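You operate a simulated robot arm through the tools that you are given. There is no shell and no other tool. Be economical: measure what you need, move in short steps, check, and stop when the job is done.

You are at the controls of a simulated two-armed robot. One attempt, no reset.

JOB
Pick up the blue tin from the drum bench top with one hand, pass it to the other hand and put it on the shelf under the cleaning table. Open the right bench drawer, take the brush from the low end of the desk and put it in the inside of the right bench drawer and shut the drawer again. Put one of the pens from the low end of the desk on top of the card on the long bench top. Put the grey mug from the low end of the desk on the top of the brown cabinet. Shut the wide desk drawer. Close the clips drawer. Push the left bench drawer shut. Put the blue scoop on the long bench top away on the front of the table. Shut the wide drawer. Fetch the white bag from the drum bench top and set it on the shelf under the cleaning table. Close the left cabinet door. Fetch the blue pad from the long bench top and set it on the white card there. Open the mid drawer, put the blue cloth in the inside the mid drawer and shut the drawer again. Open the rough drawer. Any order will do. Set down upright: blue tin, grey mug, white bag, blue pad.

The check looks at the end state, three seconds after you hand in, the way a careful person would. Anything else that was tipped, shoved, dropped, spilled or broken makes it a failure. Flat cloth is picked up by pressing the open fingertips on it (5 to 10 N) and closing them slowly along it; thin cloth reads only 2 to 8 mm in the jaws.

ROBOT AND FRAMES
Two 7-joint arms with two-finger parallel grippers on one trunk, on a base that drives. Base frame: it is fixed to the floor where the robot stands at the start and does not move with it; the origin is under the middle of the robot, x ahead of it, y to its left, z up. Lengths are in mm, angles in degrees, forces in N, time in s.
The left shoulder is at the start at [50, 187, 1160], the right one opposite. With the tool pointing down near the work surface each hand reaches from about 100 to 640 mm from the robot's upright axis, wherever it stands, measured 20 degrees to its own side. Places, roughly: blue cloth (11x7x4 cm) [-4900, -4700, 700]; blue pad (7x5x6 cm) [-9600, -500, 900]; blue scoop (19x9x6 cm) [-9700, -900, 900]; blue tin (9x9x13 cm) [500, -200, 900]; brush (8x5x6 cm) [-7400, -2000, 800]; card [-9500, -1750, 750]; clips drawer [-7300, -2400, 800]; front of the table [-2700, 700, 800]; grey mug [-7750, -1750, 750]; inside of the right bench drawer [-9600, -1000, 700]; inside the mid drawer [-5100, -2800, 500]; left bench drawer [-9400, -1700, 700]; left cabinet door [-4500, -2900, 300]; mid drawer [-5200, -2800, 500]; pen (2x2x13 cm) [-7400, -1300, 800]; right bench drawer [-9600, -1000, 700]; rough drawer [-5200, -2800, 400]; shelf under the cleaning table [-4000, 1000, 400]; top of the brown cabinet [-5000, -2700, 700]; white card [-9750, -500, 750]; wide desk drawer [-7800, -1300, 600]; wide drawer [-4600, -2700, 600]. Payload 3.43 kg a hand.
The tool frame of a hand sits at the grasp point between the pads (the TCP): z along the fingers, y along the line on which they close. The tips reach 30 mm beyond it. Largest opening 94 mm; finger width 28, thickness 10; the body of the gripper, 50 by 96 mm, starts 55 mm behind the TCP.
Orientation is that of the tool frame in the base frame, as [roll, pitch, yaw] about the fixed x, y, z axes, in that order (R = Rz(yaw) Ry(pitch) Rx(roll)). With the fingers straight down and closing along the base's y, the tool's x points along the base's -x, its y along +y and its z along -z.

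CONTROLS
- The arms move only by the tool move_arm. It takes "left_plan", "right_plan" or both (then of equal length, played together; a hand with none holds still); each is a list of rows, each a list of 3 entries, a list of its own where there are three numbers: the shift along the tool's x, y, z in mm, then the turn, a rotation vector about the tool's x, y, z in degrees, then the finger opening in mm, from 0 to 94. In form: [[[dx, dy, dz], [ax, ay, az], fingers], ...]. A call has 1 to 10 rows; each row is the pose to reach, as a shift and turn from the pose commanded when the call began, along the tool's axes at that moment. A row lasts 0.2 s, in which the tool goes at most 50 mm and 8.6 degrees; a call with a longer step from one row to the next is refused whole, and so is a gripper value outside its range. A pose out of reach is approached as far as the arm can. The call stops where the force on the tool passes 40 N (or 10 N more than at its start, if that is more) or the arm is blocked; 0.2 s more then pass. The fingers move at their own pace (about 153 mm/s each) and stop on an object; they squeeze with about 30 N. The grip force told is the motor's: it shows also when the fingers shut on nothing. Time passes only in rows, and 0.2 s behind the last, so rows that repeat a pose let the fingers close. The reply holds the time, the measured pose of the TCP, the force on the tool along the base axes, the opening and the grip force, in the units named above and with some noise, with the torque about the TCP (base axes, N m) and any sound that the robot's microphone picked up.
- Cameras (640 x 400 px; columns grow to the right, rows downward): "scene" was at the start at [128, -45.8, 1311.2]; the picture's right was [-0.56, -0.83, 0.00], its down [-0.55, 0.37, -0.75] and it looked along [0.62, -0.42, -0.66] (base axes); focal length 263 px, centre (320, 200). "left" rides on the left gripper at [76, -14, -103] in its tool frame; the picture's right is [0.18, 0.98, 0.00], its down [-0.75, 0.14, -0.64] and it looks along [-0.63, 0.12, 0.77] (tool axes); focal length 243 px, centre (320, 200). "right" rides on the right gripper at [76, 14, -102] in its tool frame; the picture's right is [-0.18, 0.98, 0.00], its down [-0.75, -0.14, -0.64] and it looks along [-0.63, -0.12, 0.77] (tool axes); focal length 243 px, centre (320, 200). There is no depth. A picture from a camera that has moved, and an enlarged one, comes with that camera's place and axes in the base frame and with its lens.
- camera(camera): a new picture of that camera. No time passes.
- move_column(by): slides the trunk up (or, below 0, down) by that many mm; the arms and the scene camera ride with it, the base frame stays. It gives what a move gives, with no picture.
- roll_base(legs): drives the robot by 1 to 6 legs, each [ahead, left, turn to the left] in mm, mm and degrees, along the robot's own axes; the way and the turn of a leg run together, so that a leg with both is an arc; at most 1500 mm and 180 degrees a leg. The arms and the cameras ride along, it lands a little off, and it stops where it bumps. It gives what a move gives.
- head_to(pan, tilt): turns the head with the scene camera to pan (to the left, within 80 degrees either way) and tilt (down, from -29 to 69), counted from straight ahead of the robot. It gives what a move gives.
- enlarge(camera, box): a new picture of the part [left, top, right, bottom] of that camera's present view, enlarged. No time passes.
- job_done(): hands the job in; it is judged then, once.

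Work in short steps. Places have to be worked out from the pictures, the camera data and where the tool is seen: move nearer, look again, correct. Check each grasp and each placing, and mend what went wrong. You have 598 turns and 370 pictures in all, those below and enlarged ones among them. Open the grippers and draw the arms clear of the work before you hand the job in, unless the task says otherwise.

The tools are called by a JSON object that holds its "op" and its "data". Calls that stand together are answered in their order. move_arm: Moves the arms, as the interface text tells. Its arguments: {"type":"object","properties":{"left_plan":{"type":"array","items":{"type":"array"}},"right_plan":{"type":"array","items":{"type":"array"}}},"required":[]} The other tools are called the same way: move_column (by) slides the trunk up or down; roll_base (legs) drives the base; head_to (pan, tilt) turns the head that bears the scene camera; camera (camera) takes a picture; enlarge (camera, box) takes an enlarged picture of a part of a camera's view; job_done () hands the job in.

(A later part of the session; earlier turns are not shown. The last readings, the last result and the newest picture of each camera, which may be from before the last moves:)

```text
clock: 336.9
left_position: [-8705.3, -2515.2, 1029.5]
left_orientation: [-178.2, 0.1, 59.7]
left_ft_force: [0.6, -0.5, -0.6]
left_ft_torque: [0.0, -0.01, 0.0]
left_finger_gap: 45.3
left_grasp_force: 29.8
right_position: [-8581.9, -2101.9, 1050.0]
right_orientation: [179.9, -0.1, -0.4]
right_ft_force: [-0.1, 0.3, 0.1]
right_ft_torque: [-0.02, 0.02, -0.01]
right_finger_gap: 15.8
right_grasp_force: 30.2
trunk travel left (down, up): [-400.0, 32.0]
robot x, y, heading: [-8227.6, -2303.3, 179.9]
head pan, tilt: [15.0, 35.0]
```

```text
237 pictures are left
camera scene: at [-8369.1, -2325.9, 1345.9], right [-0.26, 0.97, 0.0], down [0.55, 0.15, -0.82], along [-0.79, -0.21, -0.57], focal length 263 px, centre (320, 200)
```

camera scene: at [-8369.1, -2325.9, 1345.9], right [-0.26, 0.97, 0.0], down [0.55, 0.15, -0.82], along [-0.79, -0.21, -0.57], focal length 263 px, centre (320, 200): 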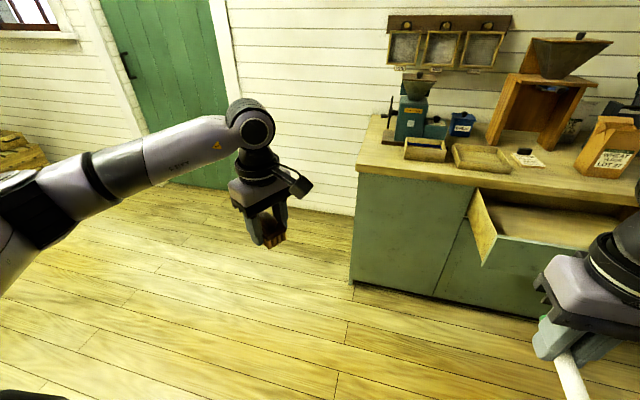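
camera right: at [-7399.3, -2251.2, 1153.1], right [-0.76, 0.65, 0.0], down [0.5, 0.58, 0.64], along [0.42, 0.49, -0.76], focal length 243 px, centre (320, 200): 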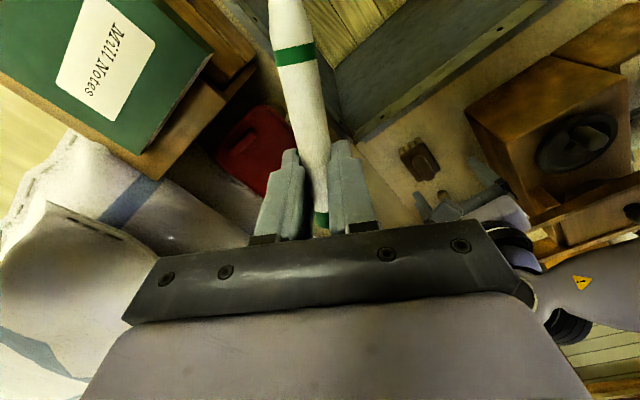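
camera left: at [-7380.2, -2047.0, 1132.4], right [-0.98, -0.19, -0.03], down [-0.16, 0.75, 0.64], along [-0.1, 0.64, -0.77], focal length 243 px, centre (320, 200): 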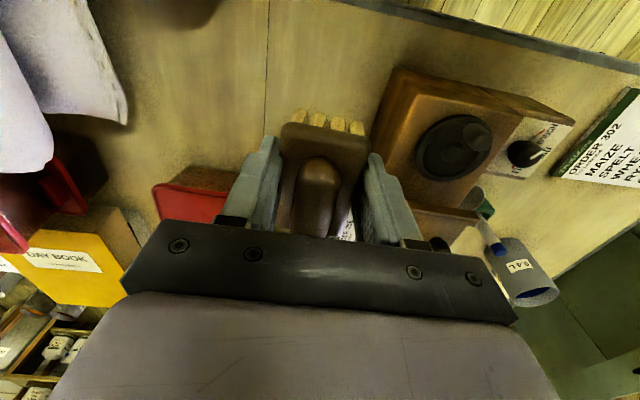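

The base bumped the desk's end, so I must move away from it. Also the left bench drawer looks open again; I zoom to check.

{"op": "enlarge", "data": {"camera": "scene", "box": [330, 90, 640, 320]}}

{"op": "head_to", "data": {"pan": -35, "tilt": 30}}

{"op": "camera", "data": {"camera": "scene"}}

```text
1.74 times, centred on (485, 205) of scene
camera zoom: at [-8369.1, -2325.9, 1345.9], right [-0.26, 0.97, 0.0], down [0.55, 0.15, -0.82], along [-0.79, -0.21, -0.57], focal length 457 px, centre (33, 191)
```

zoom: 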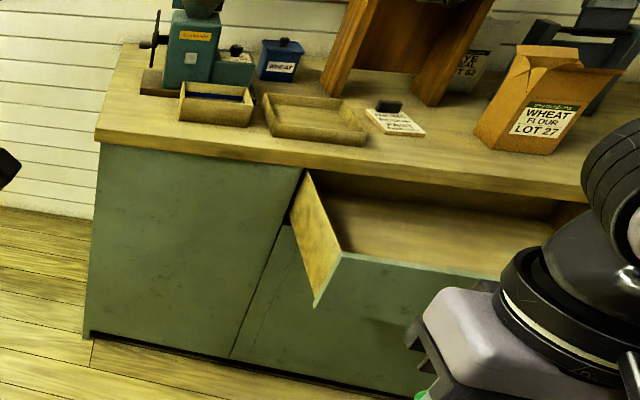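

```text
clock: 338.1
left_position: [-8705.5, -2516.3, 1028.7]
left_orientation: [-178.3, 0.3, 59.8]
left_ft_force: [-0.4, -0.7, -1.0]
left_ft_torque: [-0.02, -0.02, -0.02]
left_finger_gap: 45.2
left_grasp_force: 30.4
right_position: [-8582.1, -2101.4, 1050.0]
right_orientation: [-179.8, -0.1, -0.5]
right_ft_force: [-0.5, 0.9, -0.1]
right_ft_torque: [0.02, 0.0, 0.0]
right_finger_gap: 15.7
right_grasp_force: 29.9
trunk travel left (down, up): [-400.0, 32.0]
robot x, y, heading: [-8227.7, -2305.8, 180.1]
head pan, tilt: [-35.0, 30.0]
```

```text
235 pictures are left
camera scene: at [-8358.1, -2251.5, 1353.7], right [0.57, 0.82, 0.0], down [0.41, -0.29, -0.87], along [-0.71, 0.5, -0.5], focal length 263 px, centre (320, 200)
```

scene: 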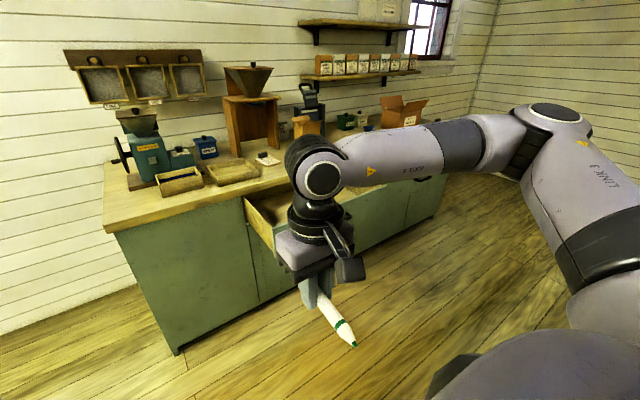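

I drive clear of the desk and take a proper look at both drawers.

{"op": "roll_base", "data": {"legs": [[0, 40, 0], [350, 0, 0], [0, -800, 0]]}}

{"op": "head_to", "data": {"pan": 0, "tilt": 35}}

{"op": "camera", "data": {"camera": "scene"}}

```text
clock: 344.7
left_position: [-9052.7, -1753.1, 1029.1]
left_orientation: [-178.3, 0.2, 59.0]
left_ft_force: [0.7, 0.2, -1.0]
left_ft_torque: [0.01, 0.0, 0.01]
left_finger_gap: 44.7
left_grasp_force: 30.4
right_position: [-8924.8, -1341.0, 1049.8]
right_orientation: [180.0, -0.1, -1.2]
right_ft_force: [0.4, 0.6, -0.5]
right_ft_torque: [0.0, -0.02, 0.0]
right_finger_gap: 15.7
right_grasp_force: 29.4
trunk travel left (down, up): [-400.0, 32.0]
robot x, y, heading: [-8565.9, -1545.3, 179.3]
head pan, tilt: [-35.0, 30.0]
```

```text
clock: 345.7
left_position: [-9052.4, -1754.3, 1029.3]
left_orientation: [-178.3, 0.2, 59.1]
left_ft_force: [-0.1, 0.4, -0.2]
left_ft_torque: [0.02, 0.0, 0.02]
left_finger_gap: 44.9
left_grasp_force: 30.2
right_position: [-8924.9, -1339.9, 1050.8]
right_orientation: [180.0, -0.1, -1.2]
right_ft_force: [-0.6, 0.1, 0.3]
right_ft_torque: [0.03, 0.0, -0.01]
right_finger_gap: 15.6
right_grasp_force: 30.1
trunk travel left (down, up): [-400.0, 32.0]
robot x, y, heading: [-8571.1, -1548.7, 179.1]
head pan, tilt: [0.0, 35.0]
```

```text
234 pictures are left
camera scene: at [-8717.0, -1545.4, 1345.9], right [0.01, 1.0, 0.0], down [0.57, -0.01, -0.82], along [-0.82, 0.01, -0.57], focal length 263 px, centre (320, 200)
```

scene: 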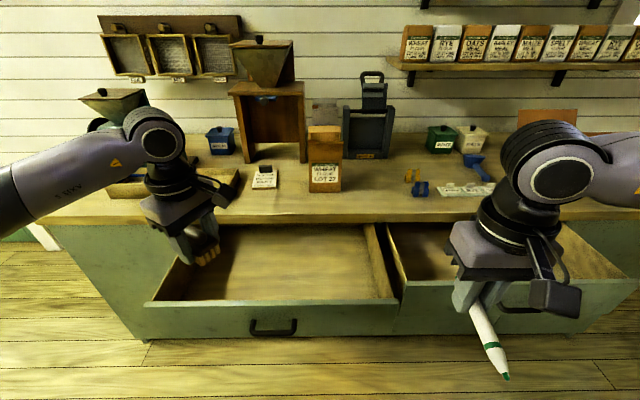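

Both are open: the left drawer was evidently dragged out again when my fist backed away from its handle. I'll redo it more carefully. First the brush: I move in front of the right drawer.

{"op": "roll_base", "data": {"legs": [[0, -680, 0.7], [120, 0, 0]]}}

{"op": "camera", "data": {"camera": "scene"}}

{"op": "camera", "data": {"camera": "left"}}

```text
clock: 350.3
left_position: [-9164.9, -1081.6, 1027.4]
left_orientation: [-178.2, 0.2, 59.6]
left_ft_force: [-0.5, -0.2, -0.6]
left_ft_torque: [-0.01, -0.06, -0.01]
left_finger_gap: 43.0
left_grasp_force: 29.9
right_position: [-9041.4, -666.8, 1050.6]
right_orientation: [-179.9, -0.1, -0.5]
right_ft_force: [0.0, 0.3, 0.0]
right_ft_torque: [-0.03, 0.02, -0.01]
right_finger_gap: 15.3
right_grasp_force: 30.0
trunk travel left (down, up): [-400.0, 32.0]
robot x, y, heading: [-8685.3, -871.1, 179.9]
head pan, tilt: [0.0, 35.0]
```

```text
233 pictures are left
camera scene: at [-8831.8, -869.2, 1345.8], right [0.0, 1.0, 0.0], down [0.57, 0.0, -0.82], along [-0.82, 0.0, -0.57], focal length 263 px, centre (320, 200)
```

scene: 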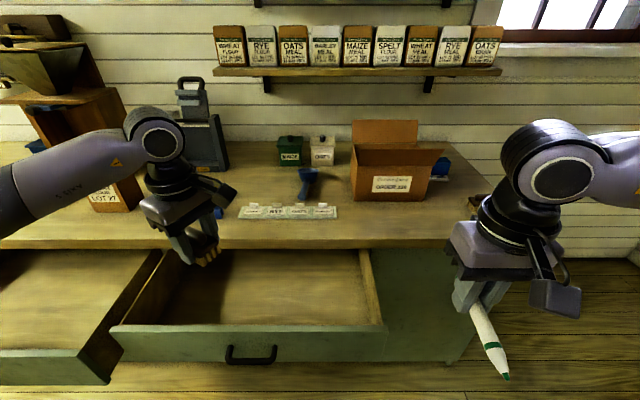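

```text
232 pictures are left
camera left: at [-9136.4, -1009.2, 1132.5], right [0.94, -0.34, -0.03], down [-0.24, -0.73, 0.64], along [-0.24, -0.6, -0.77], focal length 243 px, centre (320, 200)
```

left: 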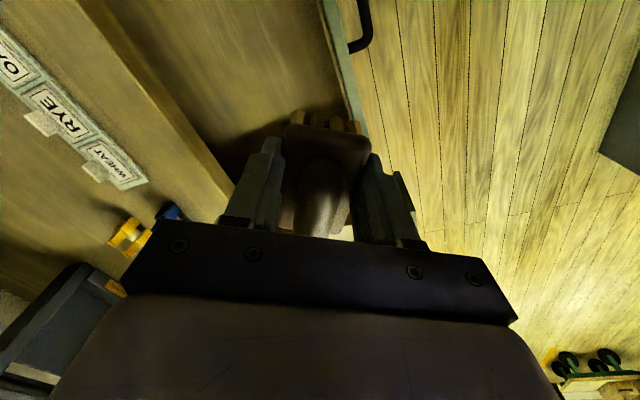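

The drawer interior spans about x -9365 to -9140, y -1220 to -770. I move the brush over its middle and lower it in.

{"op": "move_arm", "data": {"left_plan": [[[1, -47, 0], [0, 0, 0], 30], [[3, -94, 0], [0, 0, 0], 30], [[3, -94, 45], [0, 0, 0], 30], [[3, -94, 90], [0, 0, 0], 30], [[3, -94, 135], [0, 0, 0], 30], [[3, -94, 180], [0, 0, 0], 30], [[3, -94, 225], [0, 0, 0], 30], [[3, -94, 260], [0, 0, 0], 30]]}}

{"op": "camera", "data": {"camera": "scene"}}

{"op": "camera", "data": {"camera": "left"}}

```text
clock: 352.1
left_position: [-9251.1, -1028.6, 772.5]
left_orientation: [-178.3, 0.1, 59.7]
left_ft_force: [0.2, 0.8, -0.9]
left_ft_torque: [0.02, -0.01, -0.01]
left_finger_gap: 43.0
left_grasp_force: 30.0
right_position: [-9040.8, -666.9, 1049.8]
right_orientation: [-180.0, -0.2, -0.5]
right_ft_force: [0.2, -0.1, -0.7]
right_ft_torque: [0.03, -0.02, -0.03]
right_finger_gap: 15.7
right_grasp_force: 29.7
trunk travel left (down, up): [-400.0, 32.0]
robot x, y, heading: [-8684.5, -867.4, 180.0]
head pan, tilt: [0.0, 35.0]
```

```text
231 pictures are left
camera scene: at [-8831.0, -869.1, 1345.9], right [0.0, 1.0, 0.0], down [0.57, 0.0, -0.82], along [-0.82, 0.0, -0.57], focal length 263 px, centre (320, 200)
```

scene: 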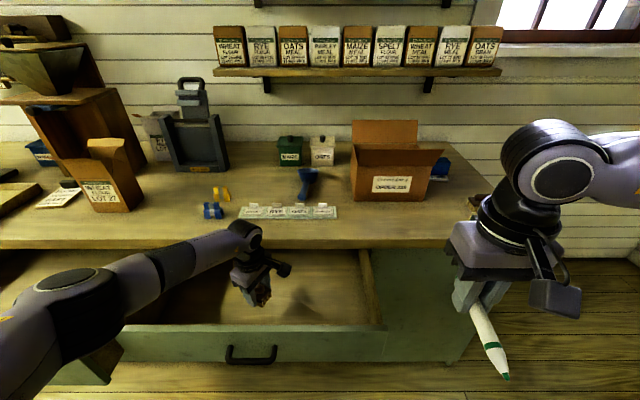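

```text
230 pictures are left
camera left: at [-9222.8, -956.5, 875.3], right [0.94, -0.34, -0.03], down [-0.24, -0.73, 0.64], along [-0.24, -0.6, -0.77], focal length 243 px, centre (320, 200)
```

left: 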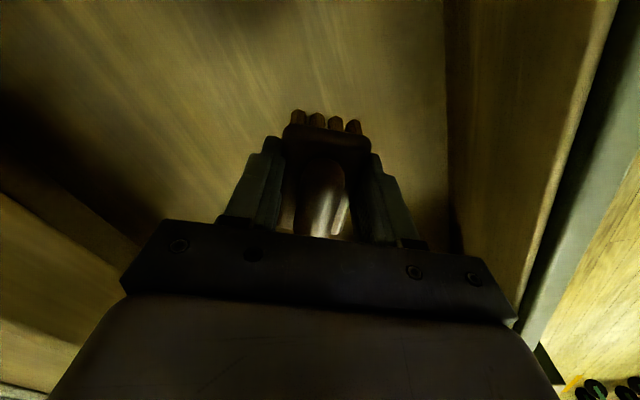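

Inside the drawer opening. I lower further until the brush touches the floor of the drawer.

{"op": "move_arm", "data": {"left_plan": [[[0, 0, 15], [0, 0, 0], 30], [[0, 0, 30], [0, 0, 0], 30], [[0, 0, 42], [0, 0, 0], 30], [[0, 0, 52], [0, 0, 0], 30], [[0, 0, 60], [0, 0, 0], 30], [[0, 0, 68], [0, 0, 0], 30], [[0, 0, 76], [0, 0, 0], 30], [[0, 0, 84], [0, 0, 0], 30], [[0, 0, 92], [0, 0, 0], 30]]}}

```text
clock: 354.2
left_position: [-9242.6, -1029.9, 699.8]
left_orientation: [-177.1, 0.5, 59.6]
left_ft_force: [-1.8, -0.6, 21.4]
left_ft_torque: [0.05, -0.52, 0.0]
left_finger_gap: 43.2
left_grasp_force: 29.8
left hand out of reach, approached as far as the arm can: row 5, 6, 7, 8, 9
right_position: [-9041.4, -667.0, 1049.9]
right_orientation: [180.0, 0.1, -0.6]
right_ft_force: [-0.6, -0.1, 0.4]
right_ft_torque: [0.01, 0.0, -0.04]
right_finger_gap: 15.6
right_grasp_force: 29.9
trunk travel left (down, up): [-400.0, 32.0]
robot x, y, heading: [-8683.4, -870.0, 179.6]
head pan, tilt: [0.0, 35.0]
stopped in row 9 (left hand): the force on the tool passed its limit (the readings are from after the stop); the commanded pose is now the measured one
```

Contact at TCP z≈700. I ease up 2 mm, open and lift straight out.

{"op": "move_arm", "data": {"left_plan": [[[0, 0, -2], [0, 0, 0], 30], [[0, 0, -2], [0, 0, 0], 70], [[0, 0, -2], [0, 0, 0], 80], [[0, 0, -40], [0, 0, 0], 80], [[0, 0, -85], [0, 0, 0], 80], [[0, 0, -130], [0, 0, 0], 80], [[0, 0, -175], [0, 0, 0], 80], [[0, 0, -220], [0, 0, 0], 80], [[0, 0, -265], [0, 0, 0], 80], [[0, 0, -310], [0, 0, 0], 80]]}}

{"op": "camera", "data": {"camera": "left"}}

{"op": "camera", "data": {"camera": "scene"}}

```text
clock: 356.4
left_position: [-9226.6, -1034.4, 1004.9]
left_orientation: [-177.6, 0.4, 59.6]
left_ft_force: [-0.3, 1.0, -0.3]
left_ft_torque: [0.0, 0.05, 0.01]
left_finger_gap: 80.0
left_grasp_force: 0.0
right_position: [-9040.5, -667.3, 1049.5]
right_orientation: [180.0, -0.1, -0.4]
right_ft_force: [0.0, 0.3, -0.8]
right_ft_torque: [0.02, 0.04, 0.04]
right_finger_gap: 15.6
right_grasp_force: 29.5
trunk travel left (down, up): [-400.0, 32.0]
robot x, y, heading: [-8680.7, -867.2, 179.9]
head pan, tilt: [0.0, 35.0]
```

```text
229 pictures are left
camera left: at [-9196.2, -962.5, 1109.1], right [0.94, -0.34, -0.04], down [-0.23, -0.73, 0.64], along [-0.25, -0.59, -0.77], focal length 243 px, centre (320, 200)
```

left: 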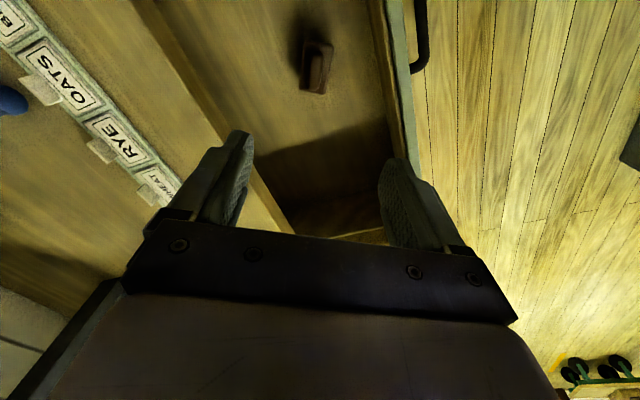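

```text
228 pictures are left
camera scene: at [-8830.4, -869.0, 1345.9], right [0.0, 1.0, 0.0], down [0.57, 0.0, -0.82], along [-0.82, 0.0, -0.57], focal length 263 px, centre (320, 200)
```

scene: 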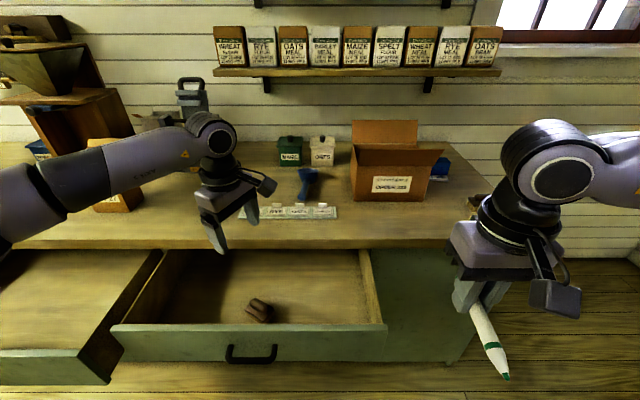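

The brush is in the drawer. I turn the left hand forward again to push the drawer shut, this time well beside the handle.

{"op": "move_arm", "data": {"left_plan": [[[15, -2, 0], [0, 0, 7.5], 60], [[30, -3, 0], [0, 0, 15], 40], [[45, -5, 0], [0, 0, 22.5], 20], [[60, -6, 0], [0, 0, 30], 0], [[75, -8, 0], [0, 0, 37.5], 0], [[90, -9, 0], [0, 0, 45], 0], [[105, -11, 0], [0, 0, 52.5], 0], [[120, -12, 0], [0, 0, 59.6], 0]]}}

{"op": "move_arm", "data": {"left_plan": [[[0, 0, 5], [0, -7.5, 0], 0], [[0, 0, 10], [0, -15, 0], 0], [[0, 0, 15], [0, -22.5, 0], 0], [[0, 0, 20], [0, -30, 0], 0], [[0, 0, 25], [0, -37.5, 0], 0], [[0, 0, 30], [0, -45, 0], 0], [[0, 0, 35], [0, -52.5, 0], 0], [[0, 0, 40], [0, -60, 0], 0], [[0, 0, 45], [0, -67.5, 0], 0], [[0, 0, 50], [0, -75, 0], 0]]}}

{"op": "roll_base", "data": {"legs": [[-160, 0, 0], [0, 193, 0]]}}

{"op": "move_column", "data": {"by": -235}}

{"op": "camera", "data": {"camera": "scene"}}

```text
clock: 358.2
left_position: [-9176.8, -925.6, 1004.9]
left_orientation: [-179.2, 2.1, -0.1]
left_ft_force: [0.1, -0.3, 0.0]
left_ft_torque: [0.0, 0.0, -0.01]
left_finger_gap: 0.1
left_grasp_force: 29.9
right_position: [-9041.2, -667.4, 1049.2]
right_orientation: [-180.0, -0.2, -0.5]
right_ft_force: [0.4, -0.2, 0.1]
right_ft_torque: [-0.01, 0.05, 0.01]
right_finger_gap: 15.7
right_grasp_force: 30.2
trunk travel left (down, up): [-400.0, 32.0]
robot x, y, heading: [-8685.0, -869.7, 180.0]
head pan, tilt: [0.0, 35.0]
```

```text
clock: 360.4
left_position: [-9179.4, -924.0, 957.3]
left_orientation: [-176.2, 77.4, 3.7]
left_ft_force: [0.7, -0.4, 1.1]
left_ft_torque: [0.02, -0.03, 0.02]
left_finger_gap: 0.0
left_grasp_force: 30.0
right_position: [-9039.7, -666.2, 1050.1]
right_orientation: [-179.9, -0.1, -0.5]
right_ft_force: [0.2, 0.1, -0.2]
right_ft_torque: [0.01, 0.02, -0.02]
right_finger_gap: 15.8
right_grasp_force: 30.2
trunk travel left (down, up): [-400.0, 32.0]
robot x, y, heading: [-8686.3, -870.4, 179.7]
head pan, tilt: [0.0, 35.0]
```

```text
clock: 363.0
left_position: [-9018.9, -1118.6, 955.5]
left_orientation: [-175.9, 77.1, 3.9]
left_ft_force: [-0.2, 0.5, 0.9]
left_ft_torque: [-0.02, 0.06, 0.0]
left_finger_gap: 0.0
left_grasp_force: 30.1
right_position: [-8881.1, -860.5, 1049.5]
right_orientation: [-179.8, -0.1, -0.6]
right_ft_force: [-0.4, -0.8, 0.0]
right_ft_torque: [0.01, 0.01, -0.02]
right_finger_gap: 15.8
right_grasp_force: 30.3
trunk travel left (down, up): [-400.0, 32.0]
robot x, y, heading: [-8525.3, -1064.7, 179.9]
head pan, tilt: [0.0, 35.0]
```

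```text
clock: 365.4
left_position: [-9020.4, -1116.6, 721.3]
left_orientation: [-176.1, 77.2, 3.7]
left_ft_force: [-0.6, -0.2, 0.3]
left_ft_torque: [-0.01, 0.03, 0.02]
left_finger_gap: 0.1
left_grasp_force: 30.1
right_position: [-8880.7, -859.2, 815.2]
right_orientation: [179.9, -0.1, -0.6]
right_ft_force: [0.4, 0.1, -0.1]
right_ft_torque: [0.01, 0.03, 0.0]
right_finger_gap: 15.6
right_grasp_force: 29.9
trunk travel left (down, up): [-165.0, 267.0]
robot x, y, heading: [-8527.9, -1066.9, 179.6]
head pan, tilt: [0.0, 35.0]
```

```text
227 pictures are left
camera scene: at [-8671.5, -1063.4, 1111.0], right [0.0, 1.0, 0.0], down [0.57, 0.0, -0.82], along [-0.82, 0.0, -0.57], focal length 263 px, centre (320, 200)
```

scene: 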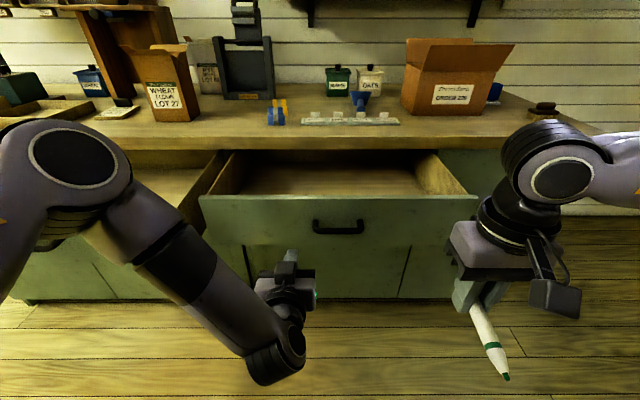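

The fist is lined up left of the handle. I roll in 300 mm and then press with the arm.

{"op": "roll_base", "data": {"legs": [[300, 0, 0]]}}

{"op": "move_arm", "data": {"left_plan": [[[-2, 0, 8], [0, 0, 0], 0], [[-4, 0, 16], [0, 0, 0], 0], [[-6, 0, 24], [0, 0, 0], 0], [[-8, 0, 32], [0, 0, 0], 0], [[-9, 0, 40], [0, 0, 0], 0], [[-11, 0, 48], [0, 0, 0], 0]]}}

{"op": "camera", "data": {"camera": "scene"}}

```text
clock: 367.5
left_position: [-9320.1, -1116.7, 720.9]
left_orientation: [-176.1, 77.3, 3.8]
left_ft_force: [0.4, -1.0, -0.3]
left_ft_torque: [-0.03, 0.03, -0.01]
left_finger_gap: 0.0
left_grasp_force: 29.6
right_position: [-9180.7, -860.1, 815.7]
right_orientation: [180.0, 0.0, -0.6]
right_ft_force: [-0.4, -0.1, -0.6]
right_ft_torque: [0.01, 0.01, -0.03]
right_finger_gap: 15.7
right_grasp_force: 29.7
trunk travel left (down, up): [-165.0, 267.0]
robot x, y, heading: [-8825.7, -1064.8, 179.8]
head pan, tilt: [0.0, 35.0]
```

```text
clock: 368.5
left_position: [-9347.6, -1116.9, 719.4]
left_orientation: [-176.0, 76.8, 3.6]
left_ft_force: [16.1, -2.4, 7.1]
left_ft_torque: [0.0, 0.37, 0.15]
left_finger_gap: 0.0
left_grasp_force: 30.4
right_position: [-9181.4, -860.1, 816.2]
right_orientation: [179.9, -0.1, -0.4]
right_ft_force: [0.2, 0.2, 0.4]
right_ft_torque: [-0.01, 0.01, -0.01]
right_finger_gap: 15.3
right_grasp_force: 30.1
trunk travel left (down, up): [-165.0, 267.0]
robot x, y, heading: [-8826.2, -1063.1, 179.8]
head pan, tilt: [0.0, 35.0]
stopped in row 5 (left hand): the force on the tool passed its limit (the readings are from after the stop); the commanded pose is now the measured one
```

```text
226 pictures are left
camera scene: at [-8970.2, -1062.8, 1111.4], right [0.0, 1.0, 0.0], down [0.57, 0.0, -0.82], along [-0.82, 0.0, -0.57], focal length 263 px, centre (320, 200)
```

scene: 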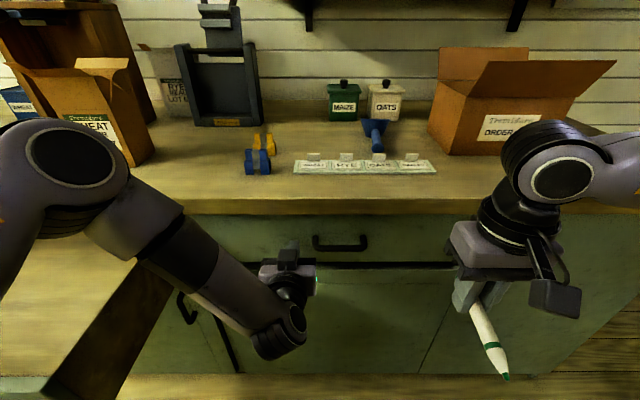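

The right drawer is in. I draw the fist back a little and check that the drawer stays.

{"op": "move_arm", "data": {"left_plan": [[[0, 0, -10], [0, 0, 0], 0], [[4, 0, -40], [0, 0, 0], 0], [[8, 0, -75], [0, 0, 0], 0]]}}

{"op": "camera", "data": {"camera": "scene"}}

```text
clock: 369.3
left_position: [-9275.7, -1116.0, 729.0]
left_orientation: [-176.2, 76.8, 3.5]
left_ft_force: [-0.2, 0.7, -0.4]
left_ft_torque: [-0.01, 0.0, -0.01]
left_finger_gap: 0.1
left_grasp_force: 29.8
right_position: [-9182.4, -860.5, 815.1]
right_orientation: [180.0, -0.1, -0.6]
right_ft_force: [-0.2, -1.2, 0.6]
right_ft_torque: [0.02, -0.04, 0.03]
right_finger_gap: 15.8
right_grasp_force: 30.1
trunk travel left (down, up): [-165.0, 267.0]
robot x, y, heading: [-8823.3, -1062.7, 179.5]
head pan, tilt: [0.0, 35.0]
```

```text
225 pictures are left
camera scene: at [-8972.1, -1062.6, 1110.9], right [0.0, 1.0, 0.0], down [0.57, 0.0, -0.82], along [-0.82, 0.0, -0.57], focal length 263 px, centre (320, 200)
```

scene: 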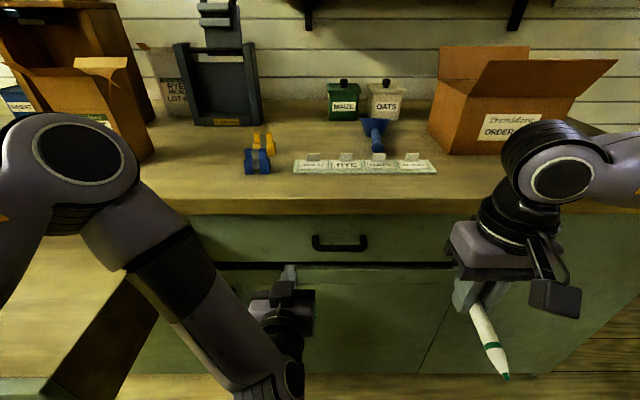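

It stays shut. Now the left drawer the same way: back off, shift left, push beside its handle.

{"op": "roll_base", "data": {"legs": [[-310, 0, 0], [0, 435, 0]]}}

{"op": "camera", "data": {"camera": "scene"}}

```text
clock: 373.7
left_position: [-8967.0, -1551.3, 727.8]
left_orientation: [-176.3, 76.6, 3.4]
left_ft_force: [0.4, 0.2, -0.4]
left_ft_torque: [0.0, 0.01, 0.01]
left_finger_gap: 0.0
left_grasp_force: 29.9
right_position: [-8874.1, -1295.1, 815.6]
right_orientation: [179.9, 0.0, -0.6]
right_ft_force: [0.9, -0.1, 0.3]
right_ft_torque: [-0.02, 0.01, -0.01]
right_finger_gap: 15.7
right_grasp_force: 30.4
trunk travel left (down, up): [-165.0, 267.0]
robot x, y, heading: [-8518.8, -1496.1, 179.6]
head pan, tilt: [0.0, 35.0]
```

```text
224 pictures are left
camera scene: at [-8664.6, -1497.0, 1110.9], right [0.0, 1.0, 0.0], down [0.57, 0.0, -0.82], along [-0.82, 0.0, -0.57], focal length 263 px, centre (320, 200)
```

scene: 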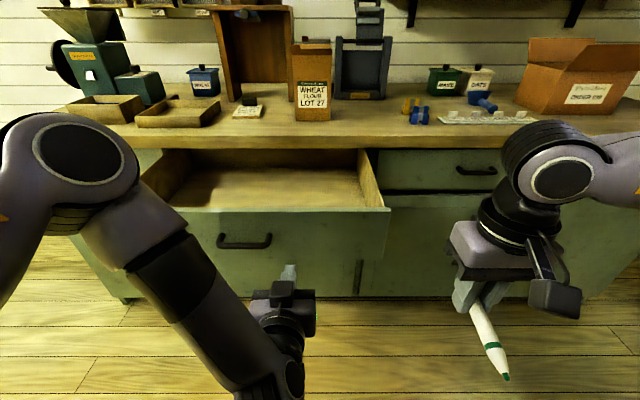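

Good spot, right of the handle. I roll in and press.

{"op": "roll_base", "data": {"legs": [[345, 0, 0]]}}

{"op": "move_arm", "data": {"left_plan": [[[-2, 0, 8], [0, 0, 0], 0], [[-4, 0, 16], [0, 0, 0], 0], [[-6, 0, 24], [0, 0, 0], 0], [[-8, 0, 32], [0, 0, 0], 0], [[-9, 0, 40], [0, 0, 0], 0], [[-11, 0, 48], [0, 0, 0], 0], [[-13, 0, 56], [0, 0, 0], 0]]}}

{"op": "move_arm", "data": {"left_plan": [[[0, 0, -10], [0, 0, 0], 0], [[4, 0, -40], [0, 0, 0], 0], [[8, 0, -75], [0, 0, 0], 0]]}}

{"op": "camera", "data": {"camera": "scene"}}

```text
clock: 375.9
left_position: [-9308.1, -1551.7, 726.8]
left_orientation: [-176.3, 76.6, 3.6]
left_ft_force: [-0.3, 0.3, 0.7]
left_ft_torque: [0.01, -0.02, 0.04]
left_finger_gap: 0.2
left_grasp_force: 29.9
right_position: [-9216.2, -1294.8, 815.8]
right_orientation: [-180.0, -0.1, -0.4]
right_ft_force: [0.7, -0.2, -0.5]
right_ft_torque: [0.01, 0.02, -0.03]
right_finger_gap: 15.9
right_grasp_force: 29.9
trunk travel left (down, up): [-165.0, 267.0]
robot x, y, heading: [-8860.6, -1498.8, -180.3]
head pan, tilt: [0.0, 35.0]
```

```text
clock: 377.2
left_position: [-9346.8, -1551.8, 726.3]
left_orientation: [-176.5, 76.1, 3.1]
left_ft_force: [14.5, -1.9, 7.3]
left_ft_torque: [0.02, 0.35, 0.08]
left_finger_gap: 0.1
left_grasp_force: 29.7
right_position: [-9216.3, -1296.7, 816.2]
right_orientation: [-179.9, 0.0, -0.3]
right_ft_force: [-0.5, -0.3, 0.5]
right_ft_torque: [-0.01, 0.05, -0.01]
right_finger_gap: 16.0
right_grasp_force: 30.2
trunk travel left (down, up): [-165.0, 267.0]
robot x, y, heading: [-8859.6, -1499.5, -179.7]
head pan, tilt: [0.0, 35.0]
stopped in row 6 (left hand): the force on the tool passed its limit (the readings are from after the stop); the commanded pose is now the measured one
```

```text
clock: 378.0
left_position: [-9273.4, -1551.6, 736.6]
left_orientation: [-176.9, 76.2, 3.1]
left_ft_force: [0.5, -0.1, -0.1]
left_ft_torque: [-0.04, 0.0, -0.02]
left_finger_gap: 0.0
left_grasp_force: 29.8
right_position: [-9216.3, -1295.6, 815.0]
right_orientation: [180.0, -0.2, -0.4]
right_ft_force: [0.4, 0.5, -0.3]
right_ft_torque: [0.01, 0.0, 0.05]
right_finger_gap: 15.8
right_grasp_force: 29.8
trunk travel left (down, up): [-165.0, 267.0]
robot x, y, heading: [-8861.0, -1498.3, -179.9]
head pan, tilt: [0.0, 35.0]
```

```text
223 pictures are left
camera scene: at [-9005.7, -1497.4, 1110.9], right [0.0, 1.0, 0.0], down [0.57, 0.0, -0.82], along [-0.82, 0.0, -0.57], focal length 263 px, centre (320, 200)
```

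scene: 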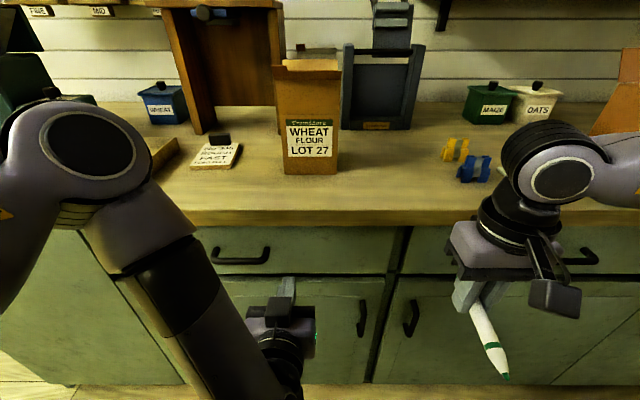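

Both drawers are shut and stay shut. Now the pen: I back off, raise the trunk, fold the left arm and line up the right hand with the card near [-9500, -1750].

{"op": "roll_base", "data": {"legs": [[-200, 0, 0]]}}

{"op": "move_column", "data": {"by": 235}}

{"op": "move_arm", "data": {"left_plan": [[[5, 20, -20], [0, 7.5, 0], 40], [[10, 40, -40], [0, 15, 0], 94], [[15, 60, -60], [0, 22.5, 0], 94], [[20, 80, -80], [0, 30, 0], 94], [[25, 100, -100], [0, 37.5, 0], 94], [[30, 120, -120], [0, 45, 0], 94], [[35, 140, -140], [0, 52.5, 0], 94], [[35, 160, -155], [0, 60, 0], 94], [[35, 180, -165], [0, 67.5, 0], 94], [[35, 200, -170], [0, 76, 0], 94]]}}

{"op": "roll_base", "data": {"legs": [[0, 450, 0]]}}

{"op": "head_to", "data": {"pan": -10, "tilt": 35}}

{"op": "camera", "data": {"camera": "scene"}}

```text
clock: 379.6
left_position: [-9075.0, -1552.5, 734.9]
left_orientation: [-176.6, 76.2, 3.3]
left_ft_force: [0.5, -0.1, 0.0]
left_ft_torque: [0.0, 0.03, -0.02]
left_finger_gap: 0.0
left_grasp_force: 30.1
right_position: [-9016.3, -1296.0, 814.0]
right_orientation: [-180.0, -0.1, -0.3]
right_ft_force: [0.2, 0.4, 0.1]
right_ft_torque: [-0.02, 0.01, 0.0]
right_finger_gap: 15.7
right_grasp_force: 29.6
trunk travel left (down, up): [-165.0, 267.0]
robot x, y, heading: [-8659.9, -1496.3, -180.0]
head pan, tilt: [0.0, 35.0]
```

```text
clock: 382.1
left_position: [-9074.4, -1552.2, 971.0]
left_orientation: [-176.5, 76.2, 3.3]
left_ft_force: [-0.1, -0.3, -1.3]
left_ft_torque: [0.0, 0.0, -0.03]
left_finger_gap: 0.1
left_grasp_force: 30.2
right_position: [-9017.5, -1295.7, 1049.2]
right_orientation: [180.0, -0.1, -0.3]
right_ft_force: [-0.7, 0.0, 0.0]
right_ft_torque: [0.0, 0.01, -0.04]
right_finger_gap: 16.0
right_grasp_force: 30.1
trunk travel left (down, up): [-400.0, 32.0]
robot x, y, heading: [-8660.2, -1500.4, -179.7]
head pan, tilt: [0.0, 35.0]
```

```text
clock: 384.3
left_position: [-8927.8, -1754.2, 973.9]
left_orientation: [-179.1, 0.0, 0.0]
left_ft_force: [-0.1, -0.6, -0.2]
left_ft_torque: [0.0, -0.05, 0.03]
left_finger_gap: 93.9
left_grasp_force: 0.0
left hand out of reach, approached as far as the arm can: row 4, 5, 6, 7, 8, 9, 10
right_position: [-9016.1, -1295.9, 1050.8]
right_orientation: [-179.9, -0.2, -0.4]
right_ft_force: [0.9, 0.0, 0.1]
right_ft_torque: [0.0, 0.03, 0.0]
right_finger_gap: 15.8
right_grasp_force: 29.6
trunk travel left (down, up): [-400.0, 32.0]
robot x, y, heading: [-8658.5, -1494.7, -180.0]
head pan, tilt: [0.0, 35.0]
```

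```text
clock: 387.0
left_position: [-8927.4, -2198.9, 973.2]
left_orientation: [-179.2, 0.0, 0.0]
left_ft_force: [0.5, 0.1, 0.5]
left_ft_torque: [0.02, 0.01, 0.02]
left_finger_gap: 94.1
left_grasp_force: 0.1
right_position: [-9016.2, -1742.5, 1050.2]
right_orientation: [-179.8, -0.1, -0.3]
right_ft_force: [0.1, 0.0, -0.3]
right_ft_torque: [-0.03, 0.01, -0.02]
right_finger_gap: 15.3
right_grasp_force: 30.1
trunk travel left (down, up): [-400.0, 32.0]
robot x, y, heading: [-8661.1, -1943.0, -180.0]
head pan, tilt: [0.0, 35.0]
```

```text
clock: 387.7
left_position: [-8926.8, -2198.1, 972.8]
left_orientation: [-179.2, 0.1, -0.1]
left_ft_force: [-0.5, -0.4, 0.3]
left_ft_torque: [0.02, -0.03, -0.03]
left_finger_gap: 94.1
left_grasp_force: 0.2
right_position: [-9016.0, -1742.5, 1050.6]
right_orientation: [179.9, -0.2, -0.3]
right_ft_force: [-0.7, 0.8, -0.3]
right_ft_torque: [-0.01, 0.02, 0.02]
right_finger_gap: 15.8
right_grasp_force: 30.0
trunk travel left (down, up): [-400.0, 32.0]
robot x, y, heading: [-8658.5, -1942.4, -179.8]
head pan, tilt: [-10.0, 35.0]
```

```text
222 pictures are left
camera scene: at [-8803.7, -1928.0, 1345.9], right [0.17, 0.99, 0.0], down [0.57, -0.1, -0.82], along [-0.81, 0.14, -0.57], focal length 263 px, centre (320, 200)
```

scene: 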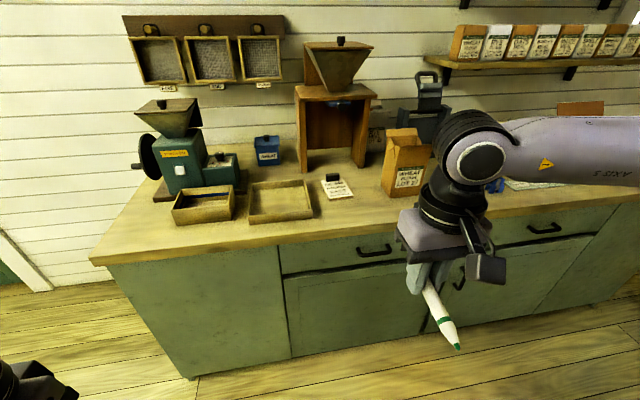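

{"op": "enlarge", "data": {"camera": "scene", "box": [280, 150, 400, 225]}}

```text
5.33 times, centred on (340, 188) of scene
camera zoom: at [-8803.7, -1928.0, 1345.9], right [0.17, 0.99, 0.0], down [0.57, -0.1, -0.82], along [-0.81, 0.14, -0.57], focal length 1401 px, centre (213, 267)
```

zoom: 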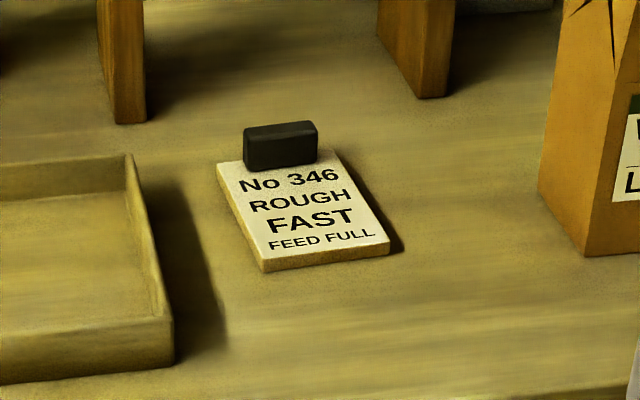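

The card is a small block, about 128 x 89 mm, with a black weight on its rear; the free area is centred near [-9576, -1731]. I move in, then turn the right hand so the pen lies across the card.

{"op": "roll_base", "data": {"legs": [[0, -96, 0], [345, 0, 0]]}}

{"op": "move_arm", "data": {"right_plan": [[[0, 0, 0], [0, 0, 8.5], 5], [[0, 0, 0], [0, 0, 17], 5], [[0, 0, 0], [0, 0, 25.5], 5], [[0, 0, 0], [0, 0, 34], 5], [[0, 0, 0], [0, 0, 42.5], 5], [[0, 0, 0], [0, 0, 51], 5], [[0, 0, 0], [0, 0, 59.5], 5], [[0, 0, 0], [0, 0, 68], 5], [[0, 0, 0], [0, 0, 76.5], 5], [[0, 0, 0], [0, 0, 85], 5]]}}

{"op": "camera", "data": {"camera": "scene"}}

{"op": "camera", "data": {"camera": "right"}}

```text
clock: 390.7
left_position: [-9271.3, -2101.2, 971.7]
left_orientation: [-179.2, 0.0, -0.3]
left_ft_force: [-0.7, -0.6, 0.7]
left_ft_torque: [-0.02, -0.01, -0.03]
left_finger_gap: 94.3
left_grasp_force: 0.0
right_position: [-9357.0, -1643.7, 1049.3]
right_orientation: [180.0, -0.1, -0.6]
right_ft_force: [0.3, -0.9, 0.0]
right_ft_torque: [0.01, -0.01, -0.01]
right_finger_gap: 15.6
right_grasp_force: 30.1
trunk travel left (down, up): [-400.0, 32.0]
robot x, y, heading: [-8999.3, -1844.5, 179.7]
head pan, tilt: [-10.0, 35.0]
```

```text
clock: 392.9
left_position: [-9270.5, -2101.4, 972.7]
left_orientation: [-179.2, 0.1, -0.5]
left_ft_force: [0.1, -1.0, 0.5]
left_ft_torque: [0.01, 0.03, 0.0]
left_finger_gap: 94.2
left_grasp_force: 0.1
right_position: [-9357.5, -1645.1, 1050.2]
right_orientation: [-179.9, 0.0, -85.7]
right_ft_force: [-0.5, -0.2, -1.3]
right_ft_torque: [0.02, 0.0, 0.01]
right_finger_gap: 16.0
right_grasp_force: 30.3
trunk travel left (down, up): [-400.0, 32.0]
robot x, y, heading: [-9002.3, -1848.0, 179.7]
head pan, tilt: [-10.0, 35.0]
```

```text
220 pictures are left
camera scene: at [-9146.5, -1830.9, 1345.9], right [0.18, 0.98, 0.0], down [0.56, -0.1, -0.82], along [-0.81, 0.14, -0.57], focal length 263 px, centre (320, 200)
```

scene: 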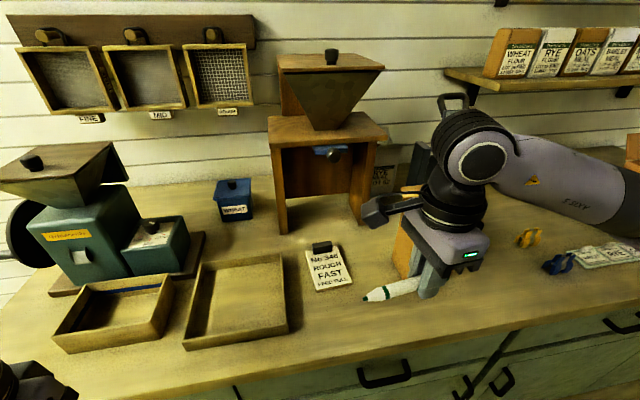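

```text
219 pictures are left
camera right: at [-9367.6, -1721.5, 1151.9], right [-0.99, 0.11, 0.0], down [0.08, 0.76, 0.64], along [0.07, 0.64, -0.77], focal length 243 px, centre (320, 200)
```

right: 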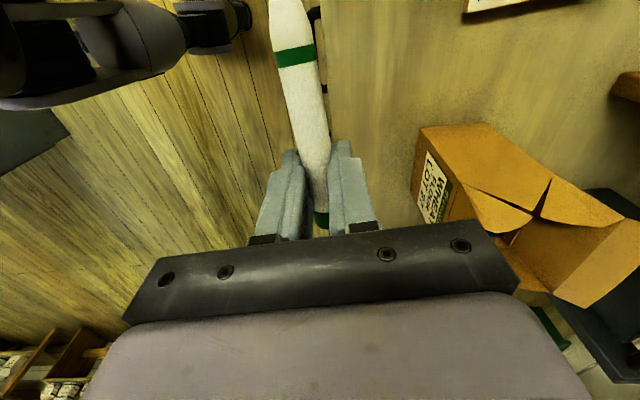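

I carry the pen over the card, level it by 11 degrees, and stop above.

{"op": "move_arm", "data": {"right_plan": [[[6, 38, 0], [0, 2, 0], 5], [[12, 76, 0], [0, 4, 0], 5], [[18, 114, 20], [0, 6, 0], 5], [[24, 150, 45], [0, 8, 0], 5], [[29, 187, 75], [0, 10, 0], 5], [[34, 224, 105], [0, 11, 0], 5], [[34, 224, 130], [0, 11, 0], 5]]}}

{"op": "camera", "data": {"camera": "right"}}

{"op": "enlarge", "data": {"camera": "scene", "box": [260, 200, 460, 325]}}

```text
clock: 394.5
left_position: [-9271.4, -2101.6, 973.0]
left_orientation: [-179.2, 0.1, -0.5]
left_ft_force: [0.0, 0.2, -0.8]
left_ft_torque: [0.01, 0.01, 0.04]
left_finger_gap: 94.0
left_grasp_force: 0.1
right_position: [-9578.6, -1694.6, 921.4]
right_orientation: [-179.8, -11.0, -85.5]
right_ft_force: [0.2, -0.2, 0.0]
right_ft_torque: [0.0, 0.02, 0.01]
right_finger_gap: 15.6
right_grasp_force: 29.7
trunk travel left (down, up): [-400.0, 32.0]
robot x, y, heading: [-8997.8, -1844.7, 180.0]
head pan, tilt: [-10.0, 35.0]
```

```text
218 pictures are left
camera right: at [-9589.3, -1751.4, 1034.5], right [-0.99, 0.1, -0.04], down [0.07, 0.87, 0.49], along [0.08, 0.48, -0.87], focal length 243 px, centre (320, 200)
```

right: 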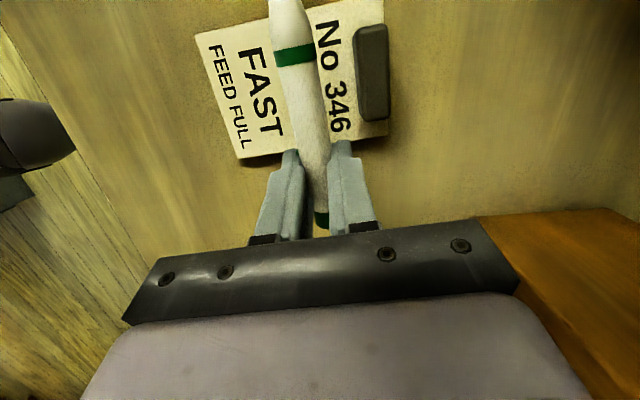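

```text
3.20 times, centred on (360, 262) of scene
camera zoom: at [-9146.5, -1830.5, 1345.9], right [0.18, 0.98, 0.0], down [0.56, -0.1, -0.82], along [-0.81, 0.14, -0.57], focal length 840 px, centre (192, 0)
```

zoom: 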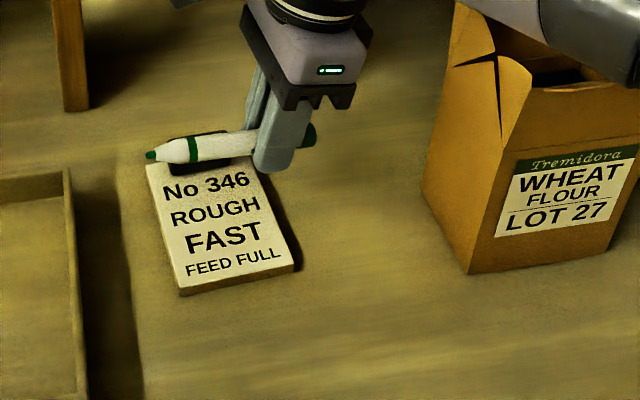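

The free area's middle is about 22 mm nearer and 15 mm left of the pen's middle. I correct and lower until near contact.

{"op": "move_arm", "data": {"right_plan": [[[10, -21, 8], [0, 0, 0], 5], [[9, -21, 22], [0, 0, 0], 5], [[8, -21, 34], [0, 0, 0], 5], [[8, -21, 42], [0, 0, 0], 5], [[7, -21, 46], [0, 0, 0], 5]]}}

{"op": "camera", "data": {"camera": "right"}}

{"op": "enlarge", "data": {"camera": "scene", "box": [260, 200, 460, 325]}}

```text
clock: 395.7
left_position: [-9268.4, -2101.7, 976.3]
left_orientation: [-179.0, 0.4, -0.4]
left_ft_force: [1.1, -0.5, -0.5]
left_ft_torque: [0.01, -0.02, -0.01]
left_finger_gap: 94.2
left_grasp_force: 0.1
right_position: [-9556.1, -1709.4, 883.7]
right_orientation: [179.4, -11.2, -85.5]
right_ft_force: [1.8, 3.3, 21.7]
right_ft_torque: [0.29, -0.16, 0.02]
right_finger_gap: 15.8
right_grasp_force: 29.9
trunk travel left (down, up): [-400.0, 32.0]
robot x, y, heading: [-9000.6, -1849.4, 180.0]
head pan, tilt: [-10.0, 35.0]
```

```text
216 pictures are left
camera right: at [-9566.0, -1766.1, 998.6], right [-0.99, 0.11, -0.02], down [0.08, 0.87, 0.48], along [0.07, 0.48, -0.87], focal length 243 px, centre (320, 200)
```

right: 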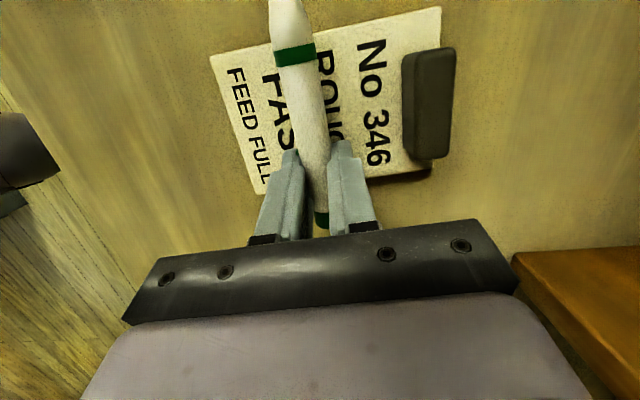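

```text
3.20 times, centred on (360, 262) of scene
camera zoom: at [-9142.1, -1831.9, 1347.2], right [0.18, 0.98, 0.0], down [0.56, -0.1, -0.82], along [-0.81, 0.15, -0.57], focal length 840 px, centre (192, 0)
```

zoom: 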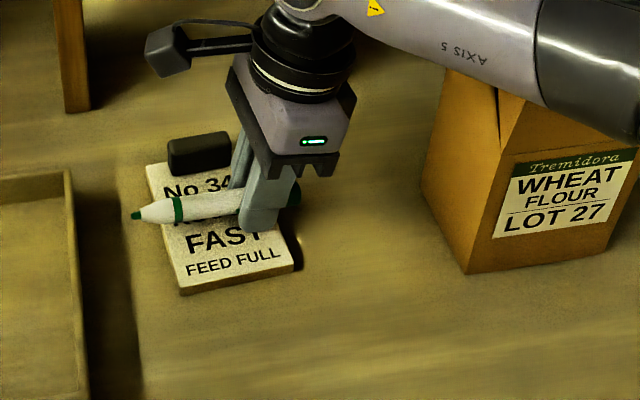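

Touching at about 22 N, with the pen centred across the card. I ease up slightly, open gently and lift away.

{"op": "move_arm", "data": {"right_plan": [[[0, 0, -4], [0, 0, 0], 5], [[0, 0, -4], [0, 0, 0], 20], [[0, 0, -4], [0, 0, 0], 26], [[0, 0, -4], [0, 0, 0], 34], [[0, 0, -4], [0, 0, 0], 34], [[0, 0, -20], [0, 0, 0], 34], [[0, 0, -50], [0, 0, 0], 34], [[0, 0, -95], [0, 0, 0], 34]]}}

{"op": "camera", "data": {"camera": "right"}}

{"op": "enlarge", "data": {"camera": "scene", "box": [260, 200, 460, 325]}}

```text
clock: 397.5
left_position: [-9270.3, -2100.8, 973.2]
left_orientation: [-179.2, 0.1, -0.5]
left_ft_force: [0.0, 1.0, 0.4]
left_ft_torque: [-0.03, 0.03, 0.04]
left_finger_gap: 93.9
left_grasp_force: 0.2
right_position: [-9557.0, -1689.2, 969.7]
right_orientation: [-179.9, -10.9, -85.6]
right_ft_force: [0.8, 0.1, 0.1]
right_ft_torque: [0.02, -0.03, -0.02]
right_finger_gap: 34.0
right_grasp_force: 0.0
trunk travel left (down, up): [-400.0, 32.0]
robot x, y, heading: [-8997.5, -1845.9, 179.7]
head pan, tilt: [-10.0, 35.0]
```

```text
214 pictures are left
camera right: at [-9568.4, -1747.2, 1083.8], right [-0.99, 0.11, -0.04], down [0.07, 0.87, 0.49], along [0.08, 0.48, -0.87], focal length 243 px, centre (320, 200)
```

right: 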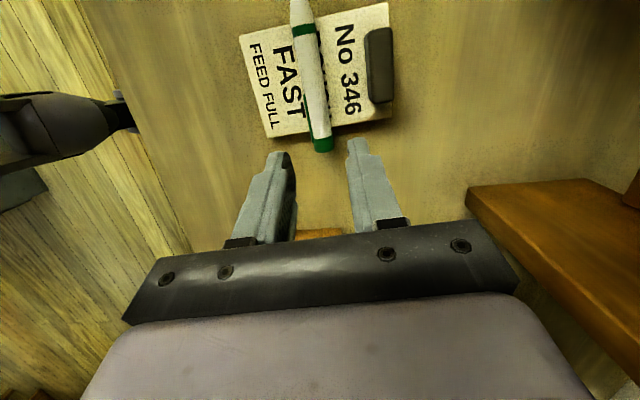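

```text
3.20 times, centred on (360, 262) of scene
camera zoom: at [-9146.2, -1830.8, 1345.8], right [0.18, 0.98, 0.0], down [0.56, -0.1, -0.82], along [-0.81, 0.14, -0.57], focal length 840 px, centre (192, 0)
```

zoom: 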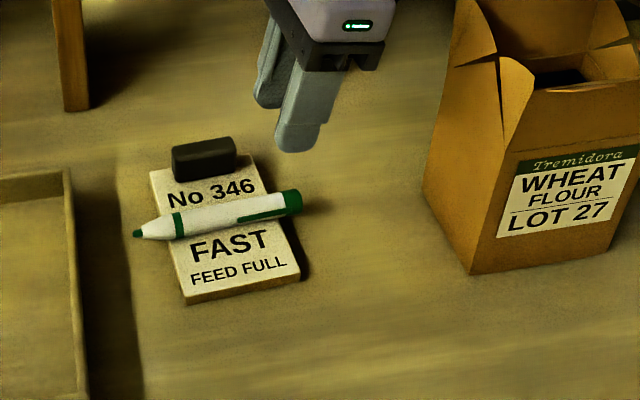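

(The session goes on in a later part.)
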